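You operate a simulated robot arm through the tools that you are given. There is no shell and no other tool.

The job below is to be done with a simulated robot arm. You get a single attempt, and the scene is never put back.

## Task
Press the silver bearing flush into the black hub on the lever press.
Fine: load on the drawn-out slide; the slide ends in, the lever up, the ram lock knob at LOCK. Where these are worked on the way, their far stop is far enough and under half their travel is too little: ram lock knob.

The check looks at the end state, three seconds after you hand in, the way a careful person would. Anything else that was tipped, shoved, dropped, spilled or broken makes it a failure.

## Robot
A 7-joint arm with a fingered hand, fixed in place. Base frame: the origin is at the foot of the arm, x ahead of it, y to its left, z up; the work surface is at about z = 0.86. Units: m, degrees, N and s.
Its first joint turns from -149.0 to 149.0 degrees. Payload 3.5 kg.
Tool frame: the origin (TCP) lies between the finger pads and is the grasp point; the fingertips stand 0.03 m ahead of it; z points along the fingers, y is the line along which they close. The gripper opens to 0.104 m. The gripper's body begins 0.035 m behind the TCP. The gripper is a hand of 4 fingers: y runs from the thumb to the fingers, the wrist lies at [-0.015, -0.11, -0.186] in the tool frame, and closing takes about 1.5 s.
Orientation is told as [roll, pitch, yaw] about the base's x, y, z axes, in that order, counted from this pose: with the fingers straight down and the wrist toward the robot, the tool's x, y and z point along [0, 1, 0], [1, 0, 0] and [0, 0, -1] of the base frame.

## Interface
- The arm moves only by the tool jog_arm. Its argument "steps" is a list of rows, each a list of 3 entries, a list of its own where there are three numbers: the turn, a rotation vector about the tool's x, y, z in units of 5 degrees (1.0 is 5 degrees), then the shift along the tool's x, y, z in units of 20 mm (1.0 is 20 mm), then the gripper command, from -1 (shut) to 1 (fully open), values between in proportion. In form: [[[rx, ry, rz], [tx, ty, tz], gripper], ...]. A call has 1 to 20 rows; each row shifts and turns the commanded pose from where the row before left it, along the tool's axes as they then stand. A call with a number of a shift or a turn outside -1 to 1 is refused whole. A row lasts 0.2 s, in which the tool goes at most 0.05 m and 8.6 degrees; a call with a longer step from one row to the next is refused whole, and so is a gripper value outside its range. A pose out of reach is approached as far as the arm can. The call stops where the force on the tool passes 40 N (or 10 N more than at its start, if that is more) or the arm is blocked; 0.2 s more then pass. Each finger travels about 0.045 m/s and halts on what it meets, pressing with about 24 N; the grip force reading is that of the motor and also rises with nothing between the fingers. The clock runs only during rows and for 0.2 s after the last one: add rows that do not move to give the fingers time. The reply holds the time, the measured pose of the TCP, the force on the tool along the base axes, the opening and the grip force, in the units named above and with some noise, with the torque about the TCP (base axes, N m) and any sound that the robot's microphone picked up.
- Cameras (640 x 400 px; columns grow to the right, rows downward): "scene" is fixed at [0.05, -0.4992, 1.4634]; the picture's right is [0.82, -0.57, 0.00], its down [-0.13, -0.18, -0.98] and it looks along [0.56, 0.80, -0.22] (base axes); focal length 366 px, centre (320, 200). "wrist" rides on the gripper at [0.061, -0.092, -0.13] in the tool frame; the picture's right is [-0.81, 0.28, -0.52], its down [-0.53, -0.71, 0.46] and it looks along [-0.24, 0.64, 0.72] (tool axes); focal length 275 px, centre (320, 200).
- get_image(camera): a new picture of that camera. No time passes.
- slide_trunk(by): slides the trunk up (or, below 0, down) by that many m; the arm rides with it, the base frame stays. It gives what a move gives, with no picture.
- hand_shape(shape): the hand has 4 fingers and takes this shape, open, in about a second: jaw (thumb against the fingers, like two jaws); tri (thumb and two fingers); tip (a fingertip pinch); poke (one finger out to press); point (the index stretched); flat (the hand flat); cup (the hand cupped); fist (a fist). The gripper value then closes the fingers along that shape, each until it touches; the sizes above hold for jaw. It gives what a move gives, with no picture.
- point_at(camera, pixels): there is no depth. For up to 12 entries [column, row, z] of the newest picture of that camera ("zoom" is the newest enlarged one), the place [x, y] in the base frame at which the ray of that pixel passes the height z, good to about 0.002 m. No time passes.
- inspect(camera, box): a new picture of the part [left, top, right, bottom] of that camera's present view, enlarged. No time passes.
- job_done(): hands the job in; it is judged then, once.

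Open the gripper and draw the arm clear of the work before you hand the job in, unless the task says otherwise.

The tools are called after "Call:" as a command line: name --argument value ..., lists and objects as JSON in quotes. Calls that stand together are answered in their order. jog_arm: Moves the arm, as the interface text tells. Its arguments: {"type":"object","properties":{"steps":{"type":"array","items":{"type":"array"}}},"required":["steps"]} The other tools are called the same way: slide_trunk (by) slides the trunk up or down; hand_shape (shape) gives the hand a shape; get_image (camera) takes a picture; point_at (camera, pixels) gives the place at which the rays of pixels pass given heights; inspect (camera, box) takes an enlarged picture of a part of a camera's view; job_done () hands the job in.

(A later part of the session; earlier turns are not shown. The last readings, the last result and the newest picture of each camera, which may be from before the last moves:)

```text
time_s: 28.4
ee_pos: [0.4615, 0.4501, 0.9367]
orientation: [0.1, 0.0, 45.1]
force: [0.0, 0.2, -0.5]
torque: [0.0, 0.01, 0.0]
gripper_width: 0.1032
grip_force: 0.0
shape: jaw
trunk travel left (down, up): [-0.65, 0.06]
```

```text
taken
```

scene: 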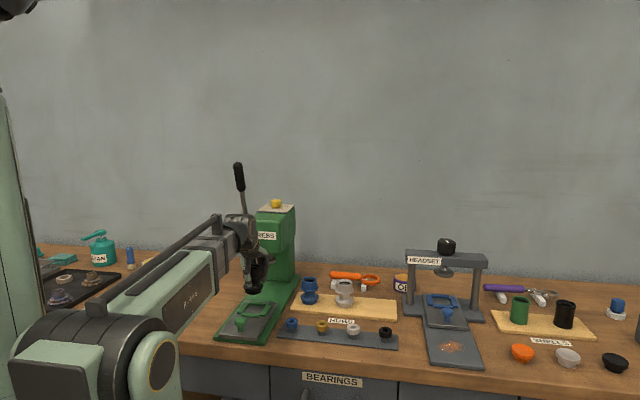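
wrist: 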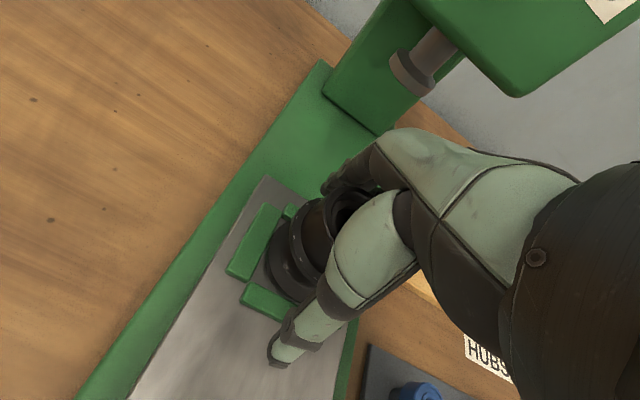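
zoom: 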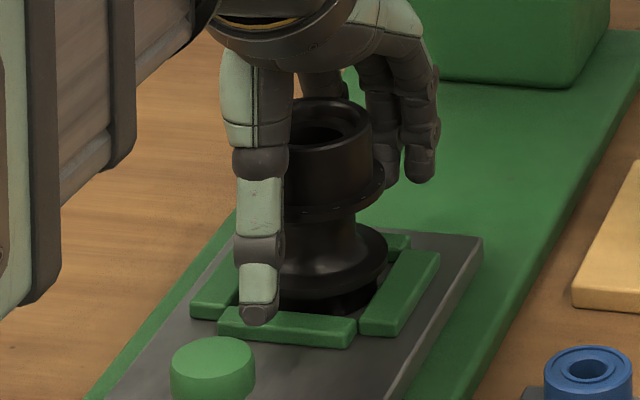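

Hand is open; hub standing. I raise straight up 0.16 m and inspect the hub's seating.

Call:
jog_arm --steps '[[[0, 0, 0], [0, 0, -0.5], 1], [[0, 0, 0], [0, 0, -1], 1], [[0, 0, 0], [0, 0, -1], 1], [[0, 0, 0], [0, 0, -1], 1], [[0, 0, 0], [0, 0, -1], 1], [[0, 0, 0], [0, 0, -1], 1], [[0, 0, 0], [0, 0, -1], 1], [[0, 0, 0], [0, 0, -1], 1], [[0, 0, 0], [0, 0, -1], 1]]'

Call:
inspect --camera "scene" --box '[230, 270, 280, 325]'

Call:
get_image --camera "wrist"

```text
time_s: 30.4
ee_pos: [0.4613, 0.4506, 1.1082]
orientation: [0.0, 0.0, 45.0]
force: [0.6, 0.1, -0.2]
torque: [-0.03, 0.01, 0.02]
gripper_width: 0.1036
grip_force: 0.1
shape: jaw
trunk travel left (down, up): [-0.65, 0.06]
```

```text
7.27 times, centred on (255, 298) of scene
```

zoom: 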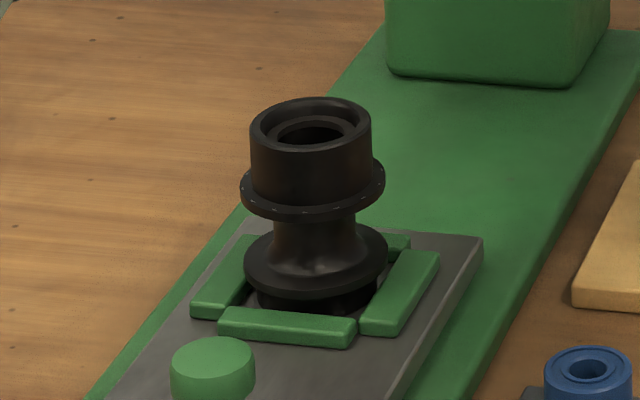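

```text
taken
```

wrist: 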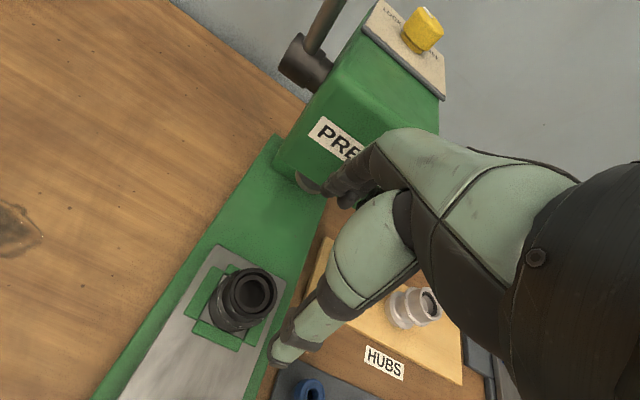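

The hub stands upright within the bars (leaning of 8 px equals perspective). I triangulate its rim: scene (253.6, 287.8) and wrist.

Call:
inspect --camera "wrist" --box '[200, 250, 290, 340]'

Call:
point_at --camera "scene" --pixels '[[253.6, 287.8, 0.955], [253.6, 287.8, 0.965]]'

Call:
point_at --camera "wrist" --pixels '[[249.5, 291, 0.955], [249.5, 291, 0.965]]'

```text
4.44 times, centred on (245, 295) of wrist
```

zoom: 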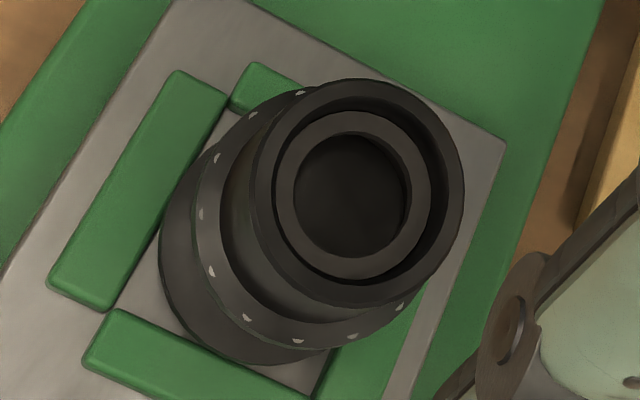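

```text
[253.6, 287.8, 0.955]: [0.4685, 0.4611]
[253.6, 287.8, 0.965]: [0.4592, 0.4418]
```

```text
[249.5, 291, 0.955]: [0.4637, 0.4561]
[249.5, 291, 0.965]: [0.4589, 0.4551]
```

Rim centre in the wrist view is at (253.3, 293.2); I query that.

Call:
point_at --camera "wrist" --pixels '[[253.3, 293.2, 0.955], [253.3, 293.2, 0.965]]'

```text
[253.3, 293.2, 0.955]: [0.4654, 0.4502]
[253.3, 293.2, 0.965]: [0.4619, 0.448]
```

Hub rim at (0.463, 0.449, 0.961). Now I move over the silver bearing at about (0.647, 0.201).

Call:
jog_arm --steps '[[[0, 0, 0], [-0.9625, -0.142, 0], 1], [[0, 0, 0], [-0.9625, -0.142, 0], 1], [[0, 0, 0], [-0.9625, -0.142, 0], 1], [[0, 0, 0], [-0.9625, -0.142, 0], 1], [[0, 0, 0], [-0.9625, -0.142, 0], 1], [[0, 0, 0], [-0.9625, -0.142, 0], 1], [[0, 0, 0], [-0.9625, -0.142, 0], 1], [[0, 0, 0], [-0.9625, -0.142, 0], 1], [[0, 0, 0], [-0.9625, -0.142, 0], 1], [[0, 0, 0], [-0.9625, -0.142, 0], 1], [[0, 0, 0], [-0.9625, -0.142, 0], 1], [[0, 0, 0], [-0.9625, -0.142, 0], 1], [[0, 0, 0], [-0.9625, -0.142, 0], 1], [[0, 0, 0], [-0.9625, -0.142, 0], 1], [[0, 0, 0], [-0.9625, -0.142, 0], 1], [[0, 0, 0], [-0.9625, -0.142, 0], 1], [[0, 0, 0], [0, 0, 0.5], 1]]'

Call:
get_image --camera "wrist"

Call:
inspect --camera "scene" --box '[330, 305, 380, 350]'

```text
time_s: 34.0
ee_pos: [0.6477, 0.2005, 1.0981]
orientation: [0.0, 0.0, 45.1]
force: [-0.2, 0.4, 0.4]
torque: [0.02, -0.01, -0.04]
gripper_width: 0.1038
grip_force: 0.1
shape: jaw
trunk travel left (down, up): [-0.65, 0.06]
```

```text
taken
```

wrist: 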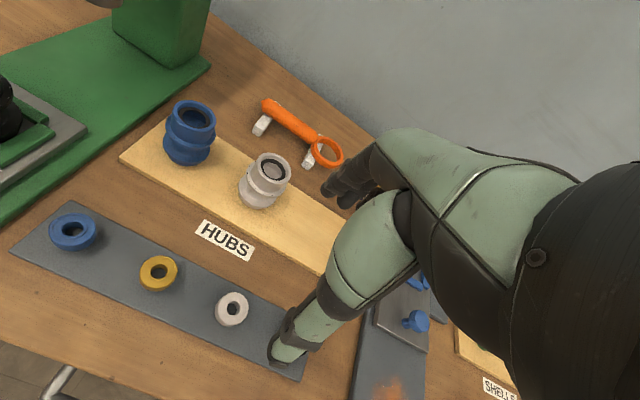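

```text
8.89 times, centred on (355, 328) of scene
```

zoom: 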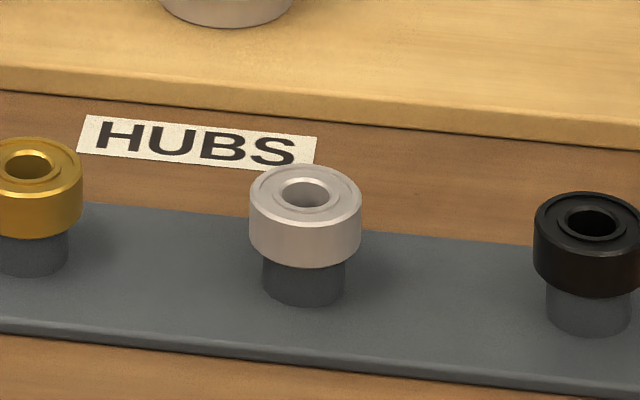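

Silver bearing top centre: scene (353.3, 327.3), diameter ≈ 0.035, height ≈ 0.016. I enlarge the wrist view of it.

Call:
inspect --camera "wrist" --box '[202, 278, 262, 338]'

Call:
point_at --camera "scene" --pixels '[[353.3, 327.3, 0.89], [353.3, 327.3, 0.9]]'

Call:
point_at --camera "wrist" --pixels '[[232, 308, 0.89], [232, 308, 0.9], [233, 308, 0.9], [232, 309, 0.9]]'

```text
6.67 times, centred on (232, 308) of wrist
```

zoom: 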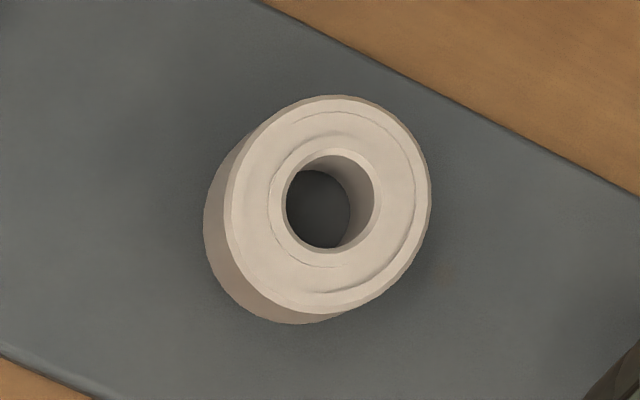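

```text
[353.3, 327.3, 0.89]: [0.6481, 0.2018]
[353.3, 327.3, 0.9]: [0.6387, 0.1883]
```

```text
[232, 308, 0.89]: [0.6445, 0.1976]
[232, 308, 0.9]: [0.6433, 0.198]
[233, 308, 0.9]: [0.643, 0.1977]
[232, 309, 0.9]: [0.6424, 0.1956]
```

Bearing ≈ (0.645, 0.198), z 0.877–0.893. I shift 4 mm toward the robot and go down to TCP z ≈ 0.95 for a check.

Call:
jog_arm --steps '[[[0, 0, 0], [0, -0.2, 0.5], 1], [[0, 0, 0], [0, 0, 1], 1], [[0, 0, 0], [0, 0, 1], 1], [[0, 0, 0], [0, 0, 1], 1], [[0, 0, 0], [0, 0, 1], 1], [[0, 0, 0], [0, 0, 1], 1], [[0, 0, 0], [0, 0, 1], 1], [[0, 0, 0], [0, 0, 1], 1], [[0, 0, 0], [0, 0, 0], 1]]'

Call:
get_image --camera "wrist"

Call:
inspect --camera "scene" --box '[310, 270, 400, 350]'

```text
time_s: 36.0
ee_pos: [0.6458, 0.1987, 0.9466]
orientation: [0.0, 0.0, 45.0]
force: [-0.1, 0.3, 0.5]
torque: [0.0, -0.01, -0.02]
gripper_width: 0.1037
grip_force: 0.1
shape: jaw
trunk travel left (down, up): [-0.65, 0.06]
```

```text
taken
```

wrist: 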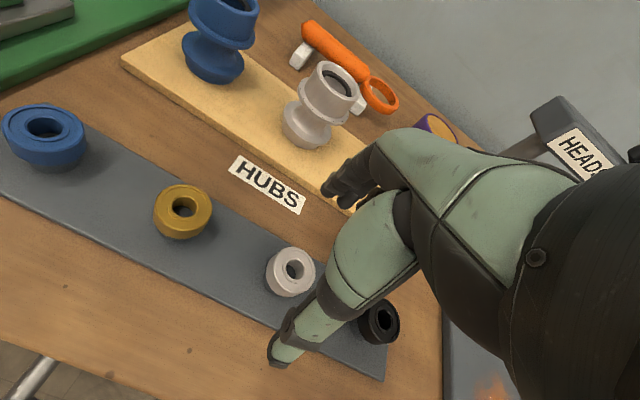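

```text
5.00 times, centred on (355, 310) of scene
```

zoom: 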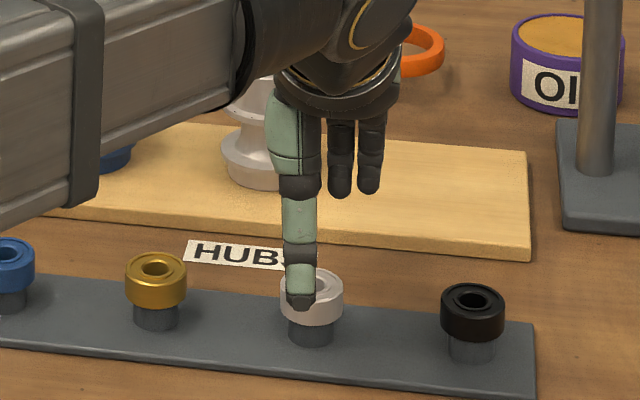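

Bearing top centre at wrist (293, 268) matches the predicted TCP axis. Down to TCP z ≈ 0.913.

Call:
jog_arm --steps '[[[0, 0, 0], [0, 0, 0.6], 1], [[0, 0, 0], [0, 0, 0.6], 1], [[0, 0, 0], [0, 0, 0.48], 1], [[0, 0, 0], [0, 0, 0], 1]]'

Call:
get_image --camera "wrist"

Call:
inspect --camera "scene" --box '[330, 295, 380, 345]'

```text
time_s: 37.0
ee_pos: [0.6459, 0.1982, 0.9145]
orientation: [0.1, 0.0, 45.0]
force: [-0.5, -0.1, -0.1]
torque: [0.04, 0.02, 0.01]
gripper_width: 0.1036
grip_force: 0.0
shape: jaw
trunk travel left (down, up): [-0.65, 0.06]
```

```text
taken
```

wrist: 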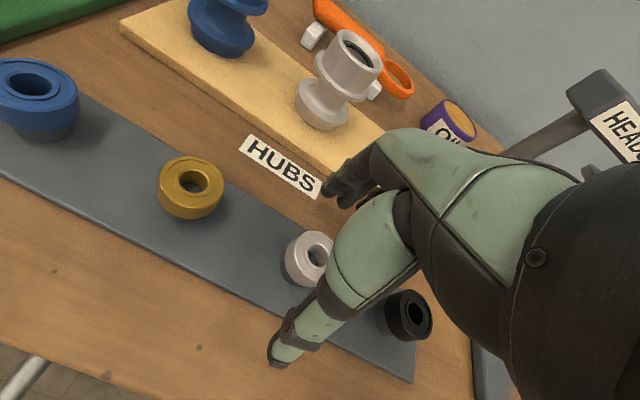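

```text
8.00 times, centred on (355, 320) of scene
```

zoom: 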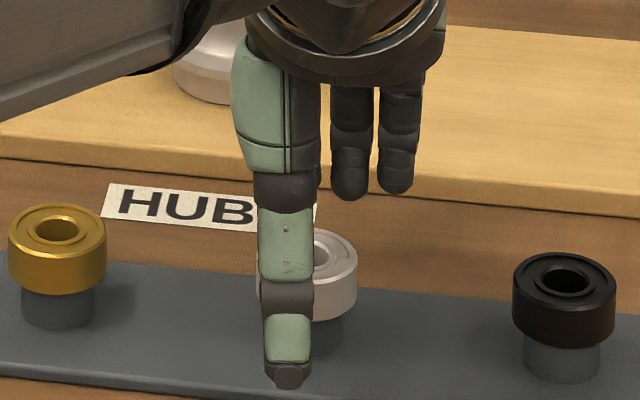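

Fingers straddle the bearing. I close the grip.

Call:
jog_arm --steps '[[[0, 0, 0], [0, 0, 0], 0.4], [[0, 0, 0], [0, 0, 0], 0], [[0, 0, 0], [0, 0, 0], -0.3], [[0, 0, 0], [0, 0, 0], -0.5], [[0, 0, 0], [0, 0, 0], -1], [[0, 0, 0], [0, 0, 0], -1], [[0, 0, 0], [0, 0, 0], -1], [[0, 0, 0], [0, 0, 0], -1], [[0, 0, 0], [0, 0, 0], -1]]'

Call:
get_image --camera "wrist"

Call:
inspect --camera "scene" --box '[330, 295, 380, 345]'

```text
time_s: 39.0
ee_pos: [0.6456, 0.1989, 0.9144]
orientation: [0.0, -0.1, 44.9]
force: [-0.3, 0.0, -0.3]
torque: [0.02, -0.02, -0.01]
gripper_width: 0.028
grip_force: 24.3
shape: jaw
trunk travel left (down, up): [-0.65, 0.06]
```

```text
taken
```

wrist: 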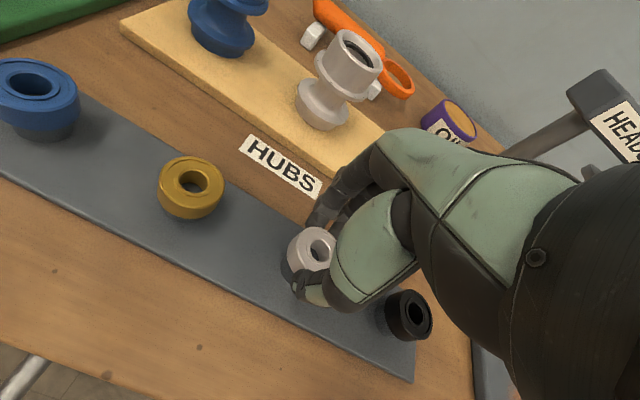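

```text
8.00 times, centred on (355, 320) of scene
```

zoom: 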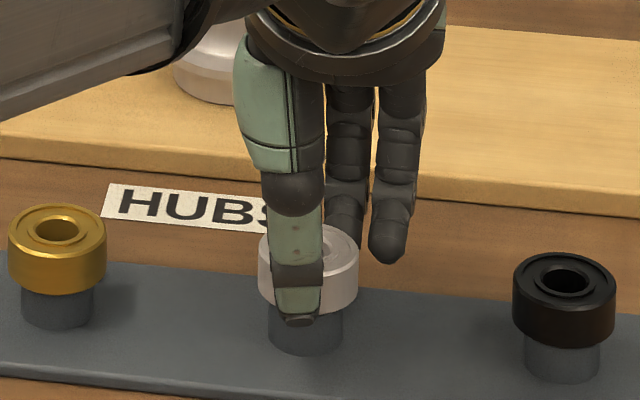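

Grip 0.028 with 24 N; bearing held between thumb and fingers. Lift slowly and check.

Call:
jog_arm --steps '[[[0, 0, 0], [0, 0, -0.2], -1], [[0, 0, 0], [0, 0, -0.4], -1], [[0, 0, 0], [0, 0, -0.7], -1], [[0, 0, 0], [0, 0, -0.9], -1], [[0, 0, 0], [0, 0, -0.9], -1], [[0, 0, 0], [0, 0, -0.9], -1], [[0, 0, 0], [0, 0, 0], -1]]'

Call:
get_image --camera "wrist"

Call:
inspect --camera "scene" --box '[325, 265, 385, 345]'

```text
time_s: 40.6
ee_pos: [0.646, 0.1971, 0.9945]
orientation: [0.0, -0.1, 45.0]
force: [-0.3, -0.3, -2.1]
torque: [0.0, 0.04, 0.0]
gripper_width: 0.028
grip_force: 24.7
shape: jaw
trunk travel left (down, up): [-0.65, 0.06]
```

```text
taken
```

wrist: 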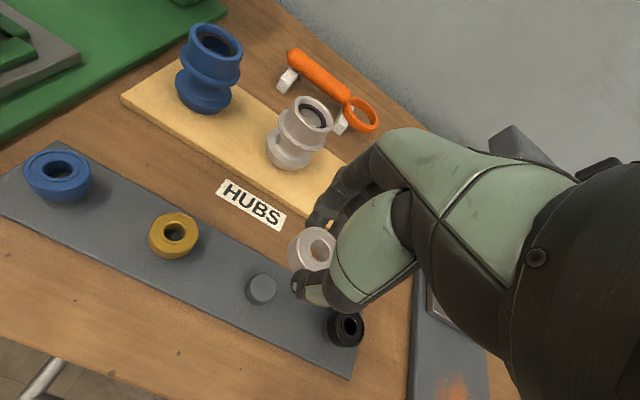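

```text
5.00 times, centred on (355, 305) of scene
```

zoom: 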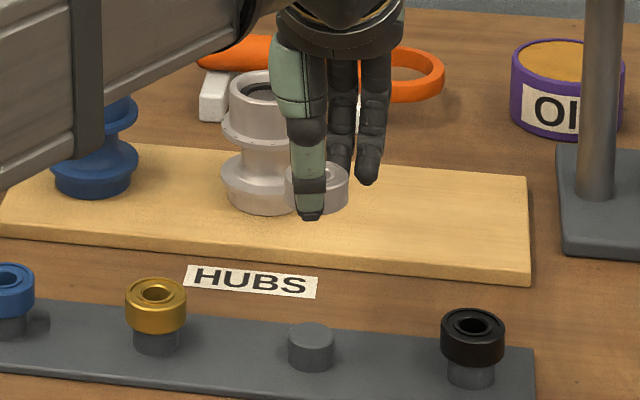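

Bearing held, but the thumb tip reaches about the bearing's lower edge, which would meet the hub rim. I set it back on its peg and take it again ~6 mm higher.

Call:
jog_arm --steps '[[[0, 0, 0], [0, 0, 0.9], -1], [[0, 0, 0], [0, 0, 0.9], -1], [[0, 0, 0], [0, 0, 0.9], -1], [[0, 0, 0], [0, 0, 0.7], -1], [[0, 0, 0], [0, 0, 0.3], -1], [[0, 0, 0], [0, 0, 0.2], -1], [[0, 0, 0], [0, 0, 0.1], -1], [[0, 0, 0], [0, 0, 0], -1]]'

Call:
inspect --camera "scene" --box '[330, 295, 380, 345]'

```text
time_s: 42.4
ee_pos: [0.6461, 0.198, 0.9147]
orientation: [0.0, 0.0, 45.1]
force: [0.6, -0.3, 1.5]
torque: [0.0, -0.03, 0.02]
gripper_width: 0.0281
grip_force: 23.9
shape: jaw
trunk travel left (down, up): [-0.65, 0.06]
```

```text
8.00 times, centred on (355, 320) of scene
```

zoom: 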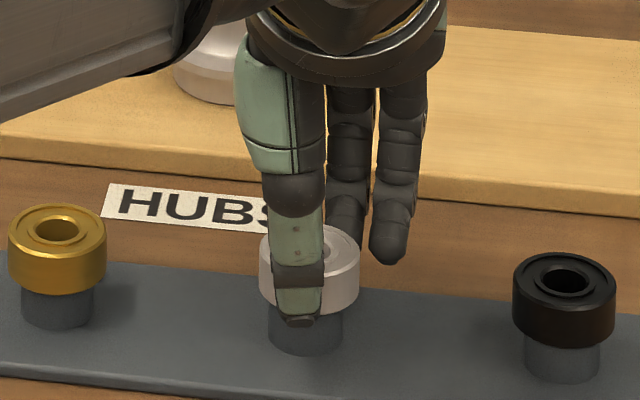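

Bearing is back on its peg (force +1.5 N). Open, rise 6 mm, close again.

Call:
jog_arm --steps '[[[0, 0, 0], [0, 0, 0], -0.3], [[0, 0, 0], [0, 0, 0], 0], [[0, 0, 0], [0, 0, 0], 0.4], [[0, 0, 0], [0, 0, 0], 0.4], [[0, 0, 0], [0, 0, 0], 0.4], [[0, 0, 0], [0, 0, -0.3], 0.4], [[0, 0, 0], [0, 0, 0], 0.4]]'

Call:
inspect --camera "scene" --box '[330, 295, 380, 345]'

Call:
inspect --camera "wrist" --box '[240, 180, 400, 340]'

```text
time_s: 44.0
ee_pos: [0.6453, 0.1991, 0.9195]
orientation: [0.0, 0.0, 44.9]
force: [0.6, 0.3, -0.3]
torque: [-0.02, 0.02, -0.01]
gripper_width: 0.0726
grip_force: 0.1
shape: jaw
trunk travel left (down, up): [-0.65, 0.06]
```

```text
8.00 times, centred on (355, 320) of scene
```

zoom: 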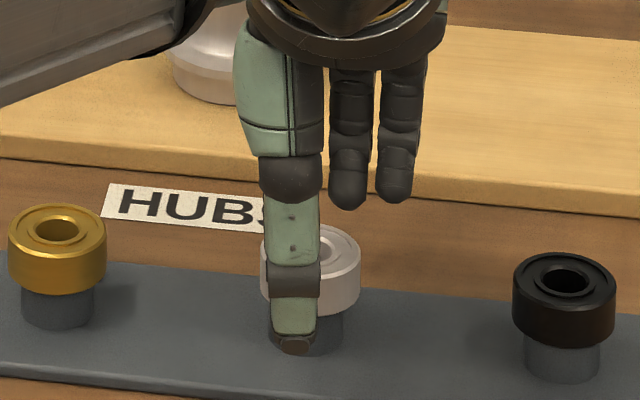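

```text
2.50 times, centred on (320, 260) of wrist
```

zoom: 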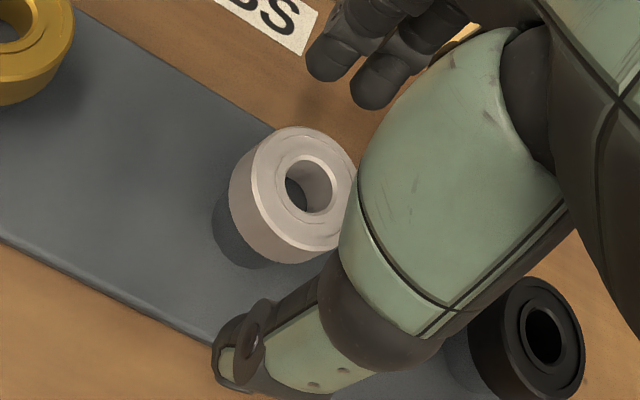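

Bearing stays on its peg. Closing again.

Call:
jog_arm --steps '[[[0, 0, 0], [0, 0, 0], 0], [[0, 0, 0], [0, 0, 0], -0.3], [[0, 0, 0], [0, 0, 0], -0.5], [[0, 0, 0], [0, 0, 0], -1], [[0, 0, 0], [0, 0, 0], -1], [[0, 0, 0], [0, 0, 0], -1], [[0, 0, 0], [0, 0, 0], -1], [[0, 0, 0], [0, 0, -0.2], -1], [[0, 0, 0], [0, 0, -0.4], -1], [[0, 0, 0], [0, 0, -0.7], -1], [[0, 0, 0], [0, 0, -0.9], -1], [[0, 0, 0], [0, 0, -0.9], -1], [[0, 0, 0], [0, 0, -0.9], -1], [[0, 0, 0], [0, 0, 0], -1]]'

Call:
get_image --camera "wrist"

Call:
inspect --camera "scene" --box '[325, 275, 385, 345]'

Call:
inspect --camera "wrist" --box '[260, 180, 380, 320]'

```text
time_s: 47.0
ee_pos: [0.6472, 0.2001, 0.9985]
orientation: [0.0, 0.1, 45.0]
force: [1.3, 0.6, -1.1]
torque: [0.0, -0.01, -0.04]
gripper_width: 0.0276
grip_force: 24.6
shape: jaw
trunk travel left (down, up): [-0.65, 0.06]
```

```text
taken
```

wrist: 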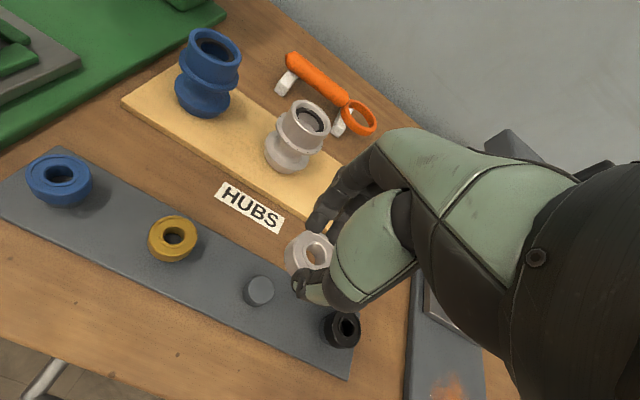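

```text
5.71 times, centred on (355, 310) of scene
```

zoom: 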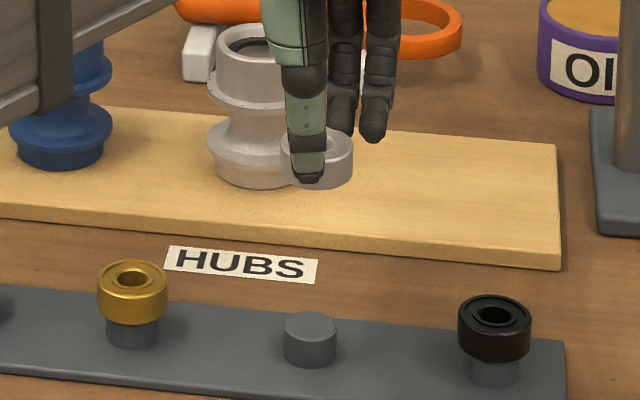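

```text
2.86 times, centred on (320, 250) of wrist
```

zoom: 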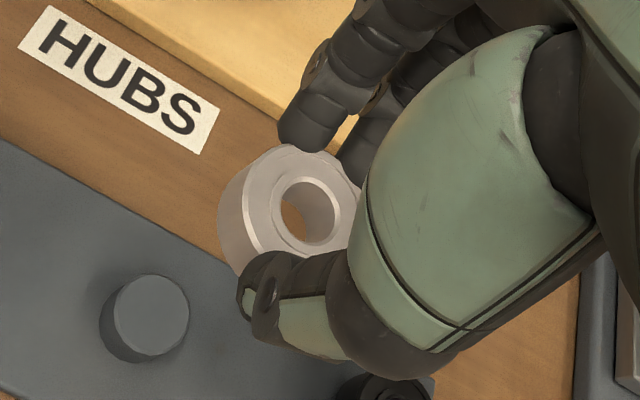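

Bearing held with its lower part free. I raise and carry it above the hub in the nest.

Call:
jog_arm --steps '[[[0, 0, 0], [0, 0, -1], -1], [[0, 0, 0], [0, 0, -1], -1], [[0, 0, 0], [0, 0, -1], -1], [[0, 0, 0], [0, 0, -1], -1], [[0, 0, 0], [0.96, 0.14, 0], -1], [[0, 0, 0], [0.96, 0.14, 0], -1], [[0, 0, 0], [0.96, 0.14, 0], -1], [[0, 0, 0], [0.96, 0.14, 0], -1], [[0, 0, 0], [0.96, 0.14, 0], -1], [[0, 0, 0], [0.96, 0.14, 0], -1], [[0, 0, 0], [0.96, 0.14, 0], -1], [[0, 0, 0], [0.96, 0.14, 0], -1], [[0, 0, 0], [0.96, 0.14, 0], -1], [[0, 0, 0], [0.96, 0.14, 0], -1], [[0, 0, 0], [0.96, 0.14, 0], -1], [[0, 0, 0], [0.96, 0.14, 0], -1], [[0, 0, 0], [0.96, 0.14, 0], -1], [[0, 0, 0], [0.96, 0.14, 0], -1], [[0, 0, 0], [0.96, 0.14, 0], -1], [[0, 0, 0], [0.96, 0.14, 0], -1]]'

Call:
get_image --camera "wrist"

Call:
inspect --camera "scene" --box '[225, 225, 295, 325]'

```text
time_s: 51.2
ee_pos: [0.46, 0.4475, 1.0799]
orientation: [-0.1, 0.0, 45.0]
force: [-0.1, 0.2, 0.1]
torque: [-0.06, 0.03, 0.02]
gripper_width: 0.0276
grip_force: 24.0
shape: jaw
trunk travel left (down, up): [-0.65, 0.06]
```

```text
taken
```

wrist: 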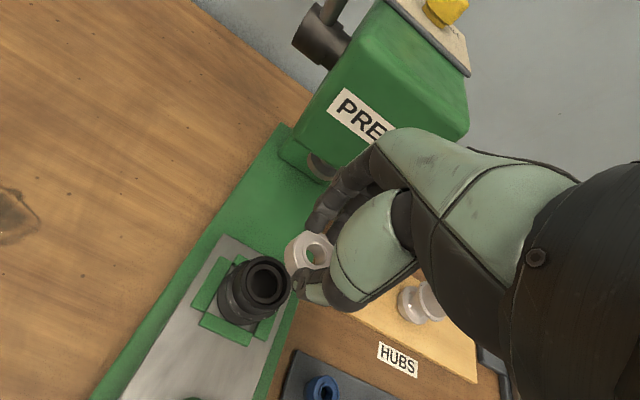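

```text
4.00 times, centred on (260, 275) of scene
```

zoom: 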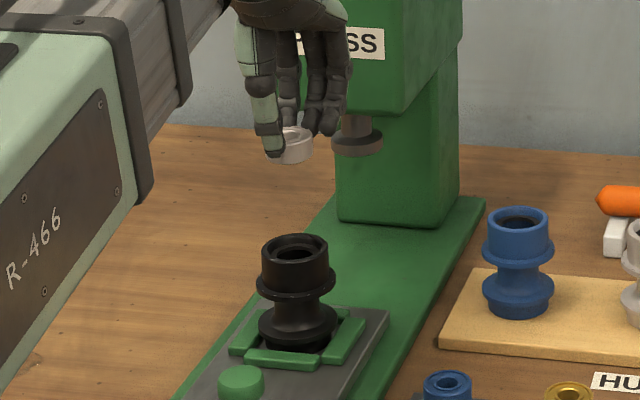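

Bearing is above the hub. I enlarge both views to align bearing and hub axes.

Call:
inspect --camera "scene" --box '[235, 245, 275, 300]'

Call:
inspect --camera "wrist" --box '[210, 200, 350, 340]'

```text
7.27 times, centred on (255, 272) of scene
```

zoom: 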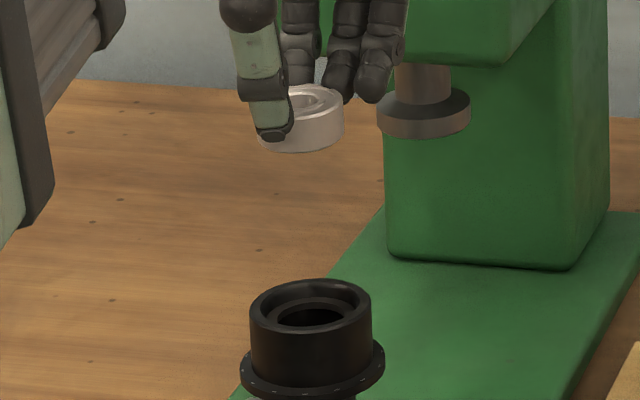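

```text
2.86 times, centred on (280, 270) of wrist
```

zoom: 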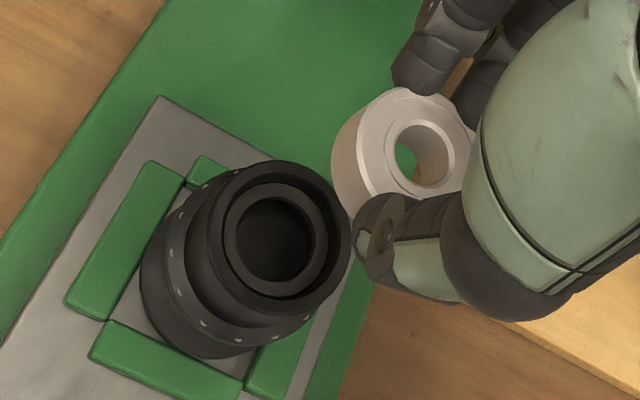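

Bearing: bottom centre scene (252.4, 263.1), top centre wrist (314.6, 253.2); I compute positions, plus the hub rim again (scene (253.6,287.2), wrist (277.5→) centre of rim at zoom (279,238)).

Call:
point_at --camera "scene" --pixels '[[252.4, 263.1, 1.034], [252.4, 263.1, 1.0374], [252.4, 263.1, 1.041], [252.4, 258.2, 1.0534], [253.6, 287.2, 0.961]]'

Call:
point_at --camera "wrist" --pixels '[[314.6, 253.2, 1.0534], [314.6, 253.2, 1.05], [265.7, 283.3, 0.961]]'

```text
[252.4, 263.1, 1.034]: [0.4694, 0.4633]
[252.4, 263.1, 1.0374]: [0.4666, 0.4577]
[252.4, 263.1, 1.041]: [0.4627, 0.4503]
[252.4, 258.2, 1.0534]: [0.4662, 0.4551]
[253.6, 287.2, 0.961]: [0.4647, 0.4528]
```

```text
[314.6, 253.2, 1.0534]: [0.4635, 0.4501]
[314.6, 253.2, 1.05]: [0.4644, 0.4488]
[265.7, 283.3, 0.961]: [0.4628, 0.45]
```

Bearing and hub axes agree to about 2 mm. I lower to ~7 mm above the rim and look again.

Call:
jog_arm --steps '[[[0, 0, 0], [0, 0, 0.8], -1], [[0, 0, 0], [0, 0, 0.8], -1], [[0, 0, 0], [0, 0, 0.8], -1], [[0, 0, 0], [0, 0, 0.8], -1], [[0, 0, 0], [0, 0, 0.2], -1], [[0, 0, 0], [0, 0, 0], -1]]'

Call:
inspect --camera "scene" --box '[235, 260, 275, 310]'

Call:
inspect --camera "wrist" --box '[230, 200, 370, 340]'

```text
time_s: 52.6
ee_pos: [0.4587, 0.4472, 1.012]
orientation: [-0.1, 0.0, 45.0]
force: [0.5, 0.6, 0.2]
torque: [-0.02, -0.05, 0.01]
gripper_width: 0.0209
grip_force: 23.7
shape: jaw
trunk travel left (down, up): [-0.65, 0.06]
```

```text
8.00 times, centred on (255, 285) of scene
```

zoom: 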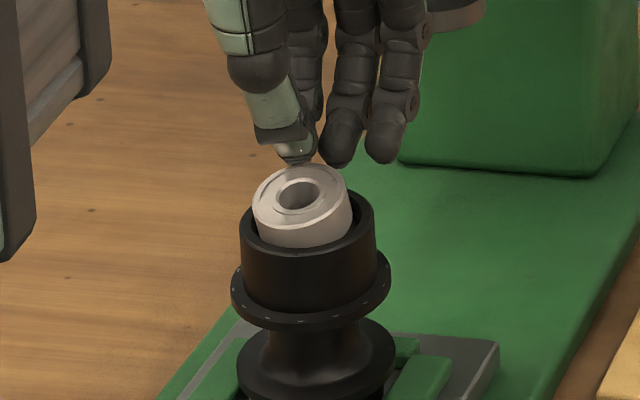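

```text
2.86 times, centred on (300, 270) of wrist
```

zoom: 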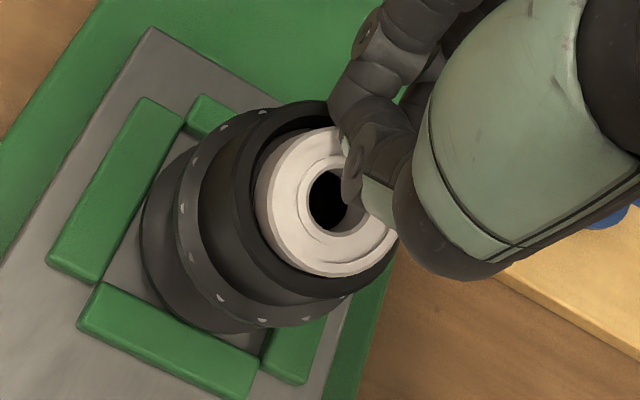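

The bearing slipped out of the grip and dropped into the hub's mouth, lying a little tilted. I rise slowly straight up with the fingers kept as they are, and look.

Call:
jog_arm --steps '[[[0, 0, 0], [0, 0, -0.3], -1], [[0, 0, 0], [0, 0, -0.6], -1], [[0, 0, 0], [0, 0, -0.9], -1], [[0, 0, 0], [0, 0, -0.9], -1], [[0, 0, 0], [0, 0, -0.9], -1]]'

Call:
inspect --camera "scene" --box '[235, 270, 275, 310]'

Call:
inspect --camera "wrist" --box '[220, 230, 320, 330]'

```text
time_s: 53.8
ee_pos: [0.4592, 0.447, 1.0836]
orientation: [0.0, 0.0, 45.1]
force: [-0.3, 0.1, -0.1]
torque: [0.02, -0.02, 0.02]
gripper_width: 0.0208
grip_force: 24.1
shape: jaw
trunk travel left (down, up): [-0.65, 0.06]
```

```text
10.00 times, centred on (255, 290) of scene
```

zoom: 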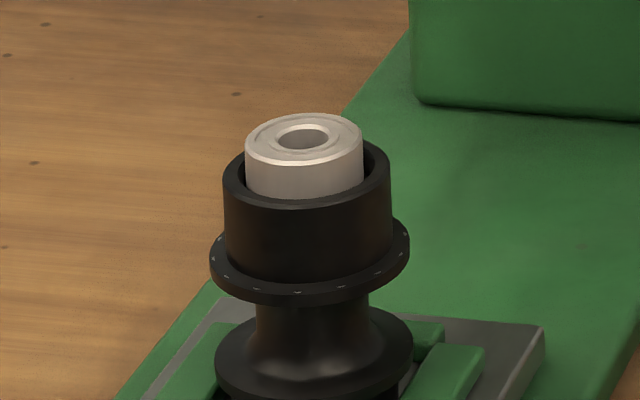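

```text
4.00 times, centred on (270, 280) of wrist
```

zoom: 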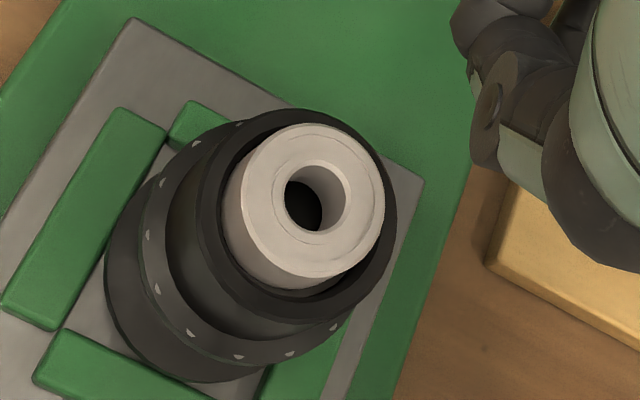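

The bearing now sits level and centred in the hub's mouth. The slide knob (scene (240.3, 319.3)) lies at about (0.395, 0.382, top 0.914), radius 0.55 — close in, so I turn the hand to yaw −45 (wrist sideways) while opening, before going to it.

Call:
jog_arm --steps '[[[0, 0, 1], [0, 0, -0.5], -1], [[0, 0, 1], [0, 0, -0.5], 1], [[0, 0, 1], [0, 0, -0.5], 1], [[0, 0, 1], [0, 0, -0.5], 1], [[0, 0, 1], [0, 0, -0.5], 1], [[0, 0, 1], [0, 0, -0.5], 1], [[0, 0, 1], [0, 0, 0], 1], [[0, 0, 1], [0, 0, 0], 1], [[0, 0, 1], [0, 0, 0], 1], [[0, 0, 1], [0, 0, 0], 1], [[0, 0, 1], [0, 0, 0], 1], [[0, 0, 1], [0, 0, 0], 1], [[0, 0, 1], [0, 0, 0], 1], [[0, 0, 1], [0, 0, 0], 1], [[0, 0, 1], [0, 0, 0], 1], [[0, 0, 1], [0, 0, 0], 1], [[0, 0, 1], [0, 0, 0], 1], [[0, 0, 1], [0, 0, 0], 1]]'

Call:
get_image --camera "scene"

Call:
get_image --camera "wrist"

```text
time_s: 57.6
ee_pos: [0.4605, 0.4465, 1.144]
orientation: [0.0, 0.0, -45.1]
force: [-0.2, 0.8, 0.1]
torque: [0.02, -0.02, -0.02]
gripper_width: 0.1034
grip_force: 0.0
shape: jaw
trunk travel left (down, up): [-0.65, 0.06]
```

```text
taken
```

scene: 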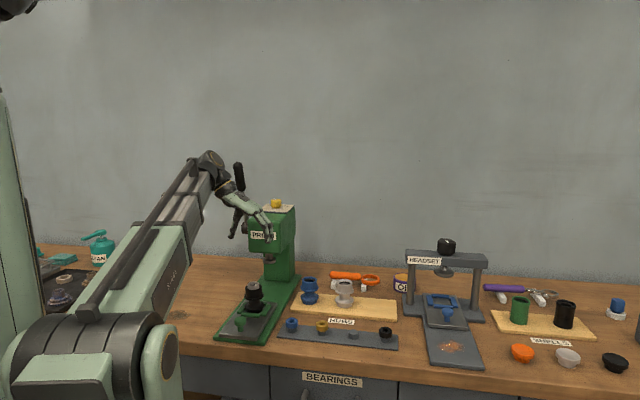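

```text
taken
```

wrist: 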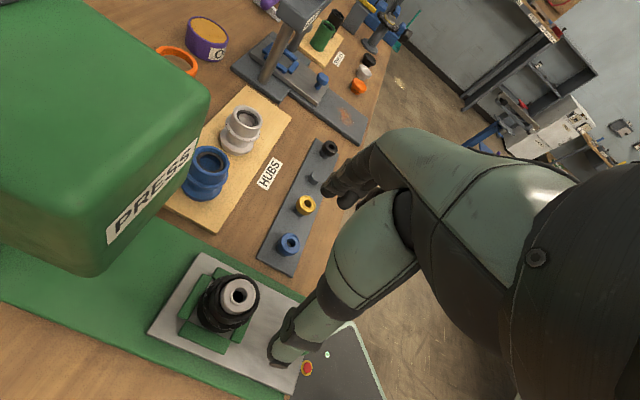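

Yaw −45 reached. Now back 92 mm along the press axis over the knob and down to z ≈ 1.0.

Call:
jog_arm --steps '[[[0, 0, 0], [-0.92, 0, 0], 1], [[0, 0, 0], [-0.92, 0, 0], 1], [[0, 0, 0], [-0.92, 0, 0], 1], [[0, 0, 0], [-0.92, 0, 0], 1], [[0, 0, 0], [-0.92, 0, 0], 1], [[0, 0, 0], [0, 0, 0.9], 1], [[0, 0, 0], [0, 0, 0.9], 1], [[0, 0, 0], [0, 0, 0.9], 1], [[0, 0, 0], [0, 0, 0.9], 1], [[0, 0, 0], [0, 0, 0.9], 1], [[0, 0, 0], [0, 0, 0.9], 1], [[0, 0, 0], [0, 0, 0.9], 1], [[0, 0, 0], [0, 0, 0.9], 1], [[0, 0, 0], [0, 0, 0], 1]]'

Call:
get_image --camera "wrist"

Call:
inspect --camera "scene" --box '[190, 230, 310, 350]'

```text
time_s: 60.6
ee_pos: [0.3958, 0.3812, 1.0007]
orientation: [0.1, 0.1, -44.9]
force: [-0.5, 0.2, 0.4]
torque: [-0.01, -0.01, 0.0]
gripper_width: 0.1036
grip_force: 0.1
shape: jaw
trunk travel left (down, up): [-0.65, 0.06]
```

```text
taken
```

wrist: 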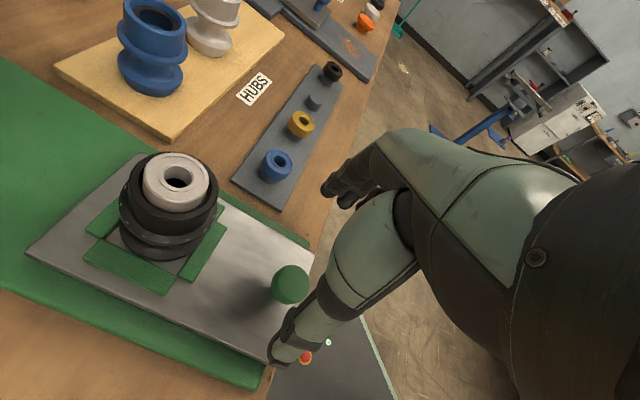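

```text
3.33 times, centred on (250, 290) of scene
```

zoom: 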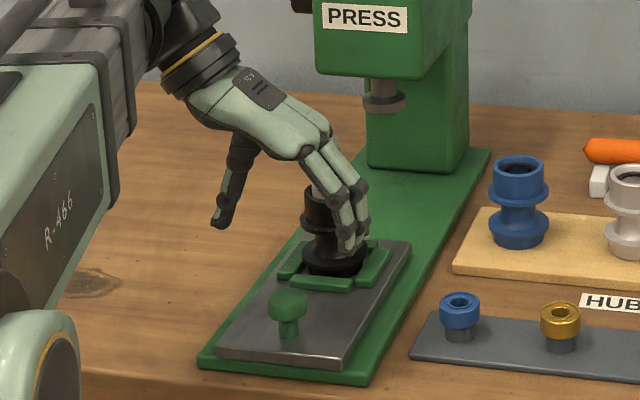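

The knob top is seen at wrist (290, 283); I compute its place more exactly using both cameras.

Call:
inspect --camera "wrist" --box '[240, 240, 340, 330]'

Call:
inspect --camera "scene" --box '[220, 300, 260, 340]'

Call:
point_at --camera "wrist" --pixels '[[290, 283, 0.905], [290, 283, 0.915], [290, 283, 0.925]]'

Call:
point_at --camera "scene" --pixels '[[240.3, 319.3, 0.905], [240.3, 319.3, 0.915], [240.3, 319.3, 0.925]]'

```text
4.44 times, centred on (290, 285) of wrist
```

zoom: 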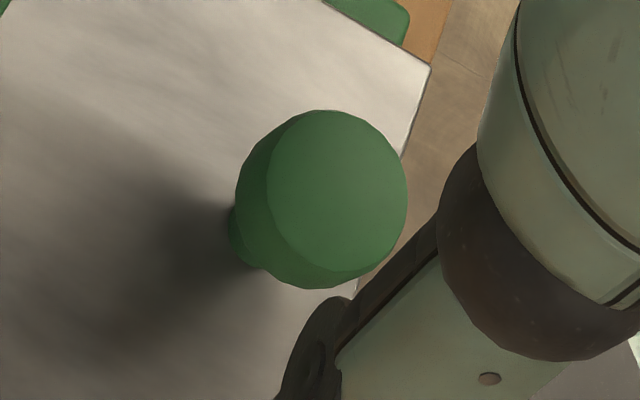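

```text
10.00 times, centred on (240, 320) of scene
```

zoom: 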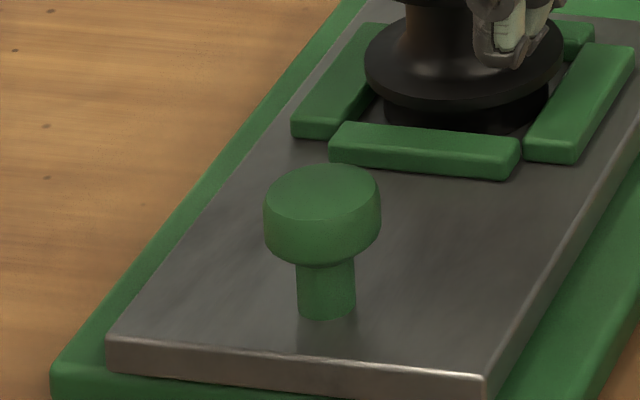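

```text
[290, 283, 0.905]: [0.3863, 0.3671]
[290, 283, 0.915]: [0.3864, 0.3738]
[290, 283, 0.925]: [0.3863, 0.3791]
```

```text
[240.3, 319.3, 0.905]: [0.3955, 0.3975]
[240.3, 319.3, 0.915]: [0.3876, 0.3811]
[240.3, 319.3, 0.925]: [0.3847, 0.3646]
```

Knob top centre ≈ (0.3855, 0.3725, 0.921), lying on the press axis. I shift 13 mm back and lower to TCP z ≈ 0.936.

Call:
jog_arm --steps '[[[0, 0, 0], [-0.67, -0.05, 0], 1], [[0, 0, 0], [0, 0, 0.8], 1], [[0, 0, 0], [0, 0, 0.8], 1], [[0, 0, 0], [0, 0, 0.8], 1], [[0, 0, 0], [0, 0, 0.8], 1], [[0, 0, 0], [0, 0, 0], 1]]'

Call:
get_image --camera "wrist"

Call:
inspect --camera "scene" --box '[200, 250, 290, 350]'

```text
time_s: 62.0
ee_pos: [0.3848, 0.3734, 0.936]
orientation: [0.0, 0.0, -45.0]
force: [-0.2, -0.6, -0.2]
torque: [0.0, -0.01, 0.01]
gripper_width: 0.1037
grip_force: 0.0
shape: jaw
trunk travel left (down, up): [-0.65, 0.06]
```

```text
taken
```

wrist: 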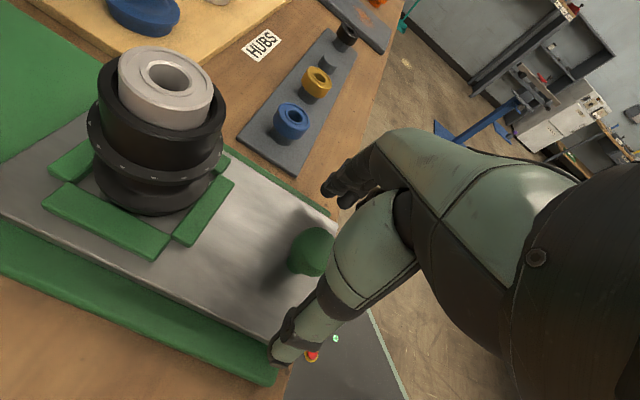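

```text
4.00 times, centred on (245, 300) of scene
```

zoom: 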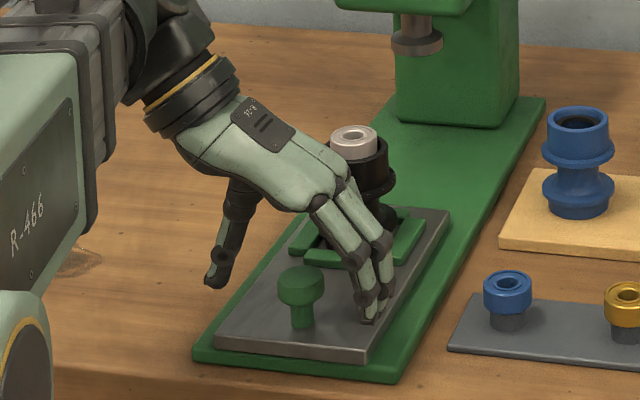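

The knob is between thumb and fingers. I close on it.

Call:
jog_arm --steps '[[[0, 0, 0], [0, 0, 0], 0.4], [[0, 0, 0], [0, 0, 0], 0], [[0, 0, 0], [0, 0, 0], -0.3], [[0, 0, 0], [0, 0, 0], -0.5], [[0, 0, 0], [0, 0, 0], -1], [[0, 0, 0], [0, 0, 0], -1], [[0, 0, 0], [0, 0, 0], -1], [[0, 0, 0], [0, 0, 0], -1]]'

Call:
get_image --camera "wrist"

Call:
inspect --camera "scene" --box '[200, 250, 290, 350]'

```text
time_s: 63.8
ee_pos: [0.384, 0.3729, 0.9366]
orientation: [0.0, 0.0, -44.9]
force: [-3.7, 2.3, -2.2]
torque: [0.01, 0.09, 0.01]
gripper_width: 0.0248
grip_force: 24.0
shape: jaw
trunk travel left (down, up): [-0.65, 0.06]
```

```text
taken
```

wrist: 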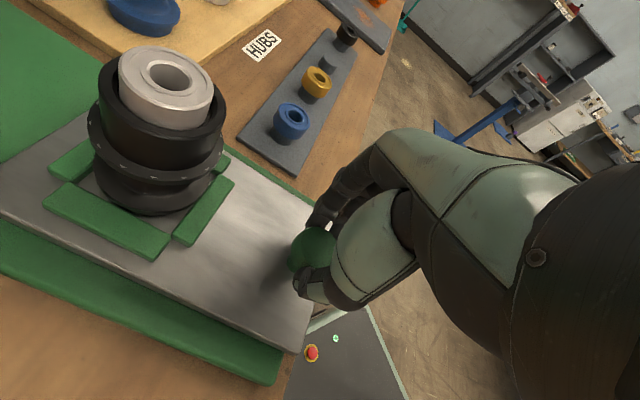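

```text
4.00 times, centred on (245, 300) of scene
```

zoom: 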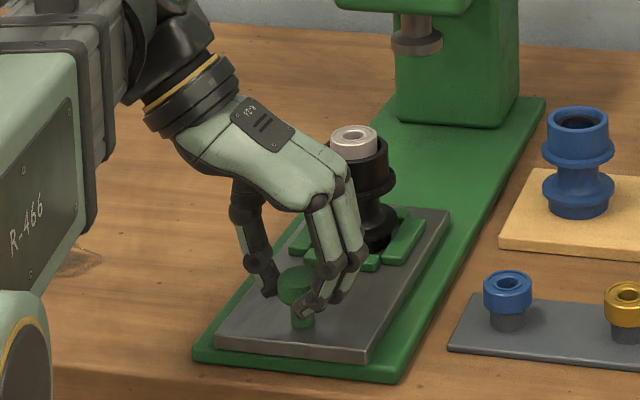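

Knob gripped (24 N). I push the slide in gently along tool +x, 24 mm first, to see the resistance.

Call:
jog_arm --steps '[[[0, 0, 0], [0.2, 0, 0], -1], [[0, 0, 0], [0.3, 0, 0], -1], [[0, 0, 0], [0.35, 0, 0], -1], [[0, 0, 0], [0.35, 0, 0], -1], [[0, 0, 0], [0, 0, 0], -1]]'

Call:
inspect --camera "scene" --box '[200, 250, 290, 350]'

```text
time_s: 65.0
ee_pos: [0.4013, 0.3908, 0.9371]
orientation: [0.0, 0.0, -45.0]
force: [-2.2, 2.9, -2.2]
torque: [0.02, 0.03, 0.0]
gripper_width: 0.0244
grip_force: 24.5
shape: jaw
trunk travel left (down, up): [-0.65, 0.06]
```

```text
4.00 times, centred on (245, 300) of scene
```

zoom: 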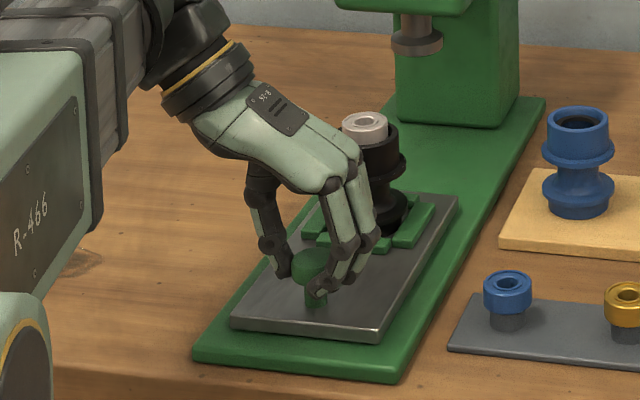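

The slide moves along easily with its load. Continue 70 mm.

Call:
jog_arm --steps '[[[0, 0, 0], [0.35, 0, 0], -1], [[0, 0, 0], [0.35, 0, 0], -1], [[0, 0, 0], [0.35, 0, 0], -1], [[0, 0, 0], [0.35, 0, 0], -1], [[0, 0, 0], [0.35, 0, 0], -1], [[0, 0, 0], [0.35, 0, 0], -1], [[0, 0, 0], [0.35, 0, 0], -1], [[0, 0, 0], [0.35, 0, 0], -1], [[0, 0, 0], [0.35, 0, 0], -1], [[0, 0, 0], [0.35, 0, 0], -1], [[0, 0, 0], [0, 0, 0], -1]]'

Call:
inspect --camera "scene" --box '[190, 200, 320, 350]'

Call:
get_image --camera "wrist"

```text
time_s: 67.4
ee_pos: [0.4513, 0.44, 0.9373]
orientation: [0.0, 0.0, -45.0]
force: [-0.3, 1.4, 4.1]
torque: [-0.02, -0.02, -0.02]
gripper_width: 0.0247
grip_force: 24.4
shape: jaw
trunk travel left (down, up): [-0.65, 0.06]
```

```text
2.67 times, centred on (255, 275) of scene
```

zoom: 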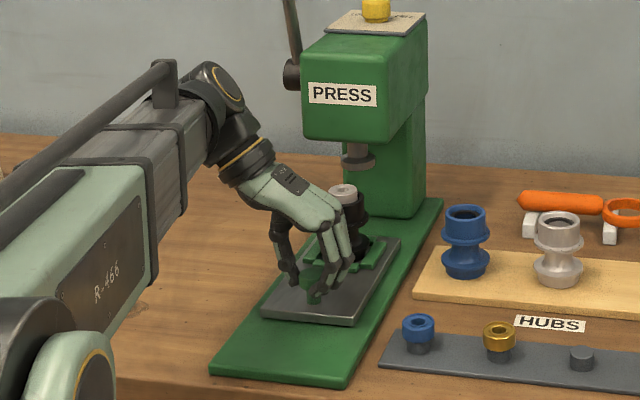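

```text
taken
```

wrist: 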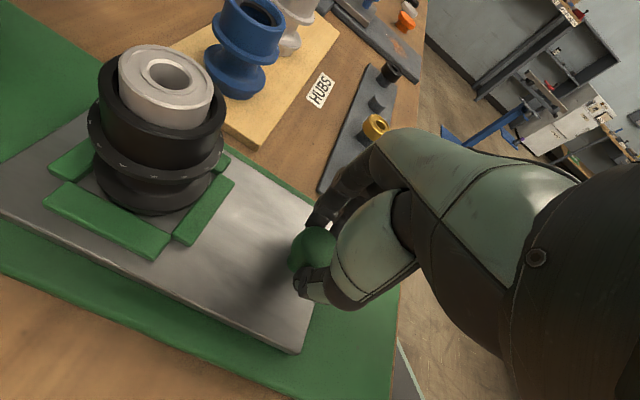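

95 mm travelled, about 73 mm to go. I go 35 mm more and check clearances to head and lever.

Call:
jog_arm --steps '[[[0, 0, 0], [0.35, 0, 0], -1], [[0, 0, 0], [0.35, 0, 0], -1], [[0, 0, 0], [0.35, 0, 0], -1], [[0, 0, 0], [0.35, 0, 0], -1], [[0, 0, 0], [0.35, 0, 0], -1], [[0, 0, 0], [0, 0, 0], -1]]'

Call:
inspect --camera "scene" --box '[190, 180, 320, 330]'

Call:
get_image --camera "wrist"

```text
time_s: 68.8
ee_pos: [0.476, 0.4639, 0.9371]
orientation: [0.0, 0.0, -44.9]
force: [-2.3, 1.4, 4.9]
torque: [0.0, -0.01, -0.01]
gripper_width: 0.0247
grip_force: 24.5
shape: jaw
trunk travel left (down, up): [-0.65, 0.06]
```

```text
2.67 times, centred on (255, 255) of scene
```

zoom: 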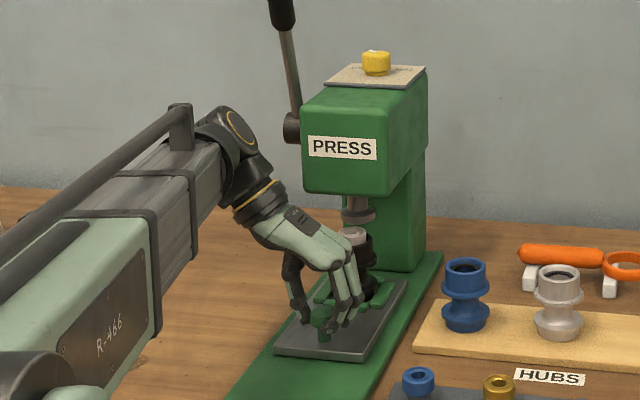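

```text
taken
```

wrist: 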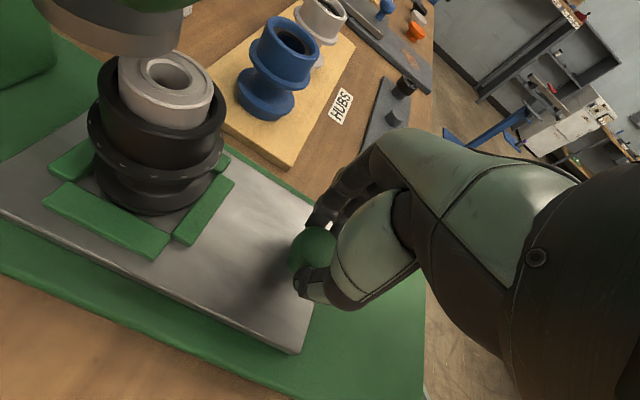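

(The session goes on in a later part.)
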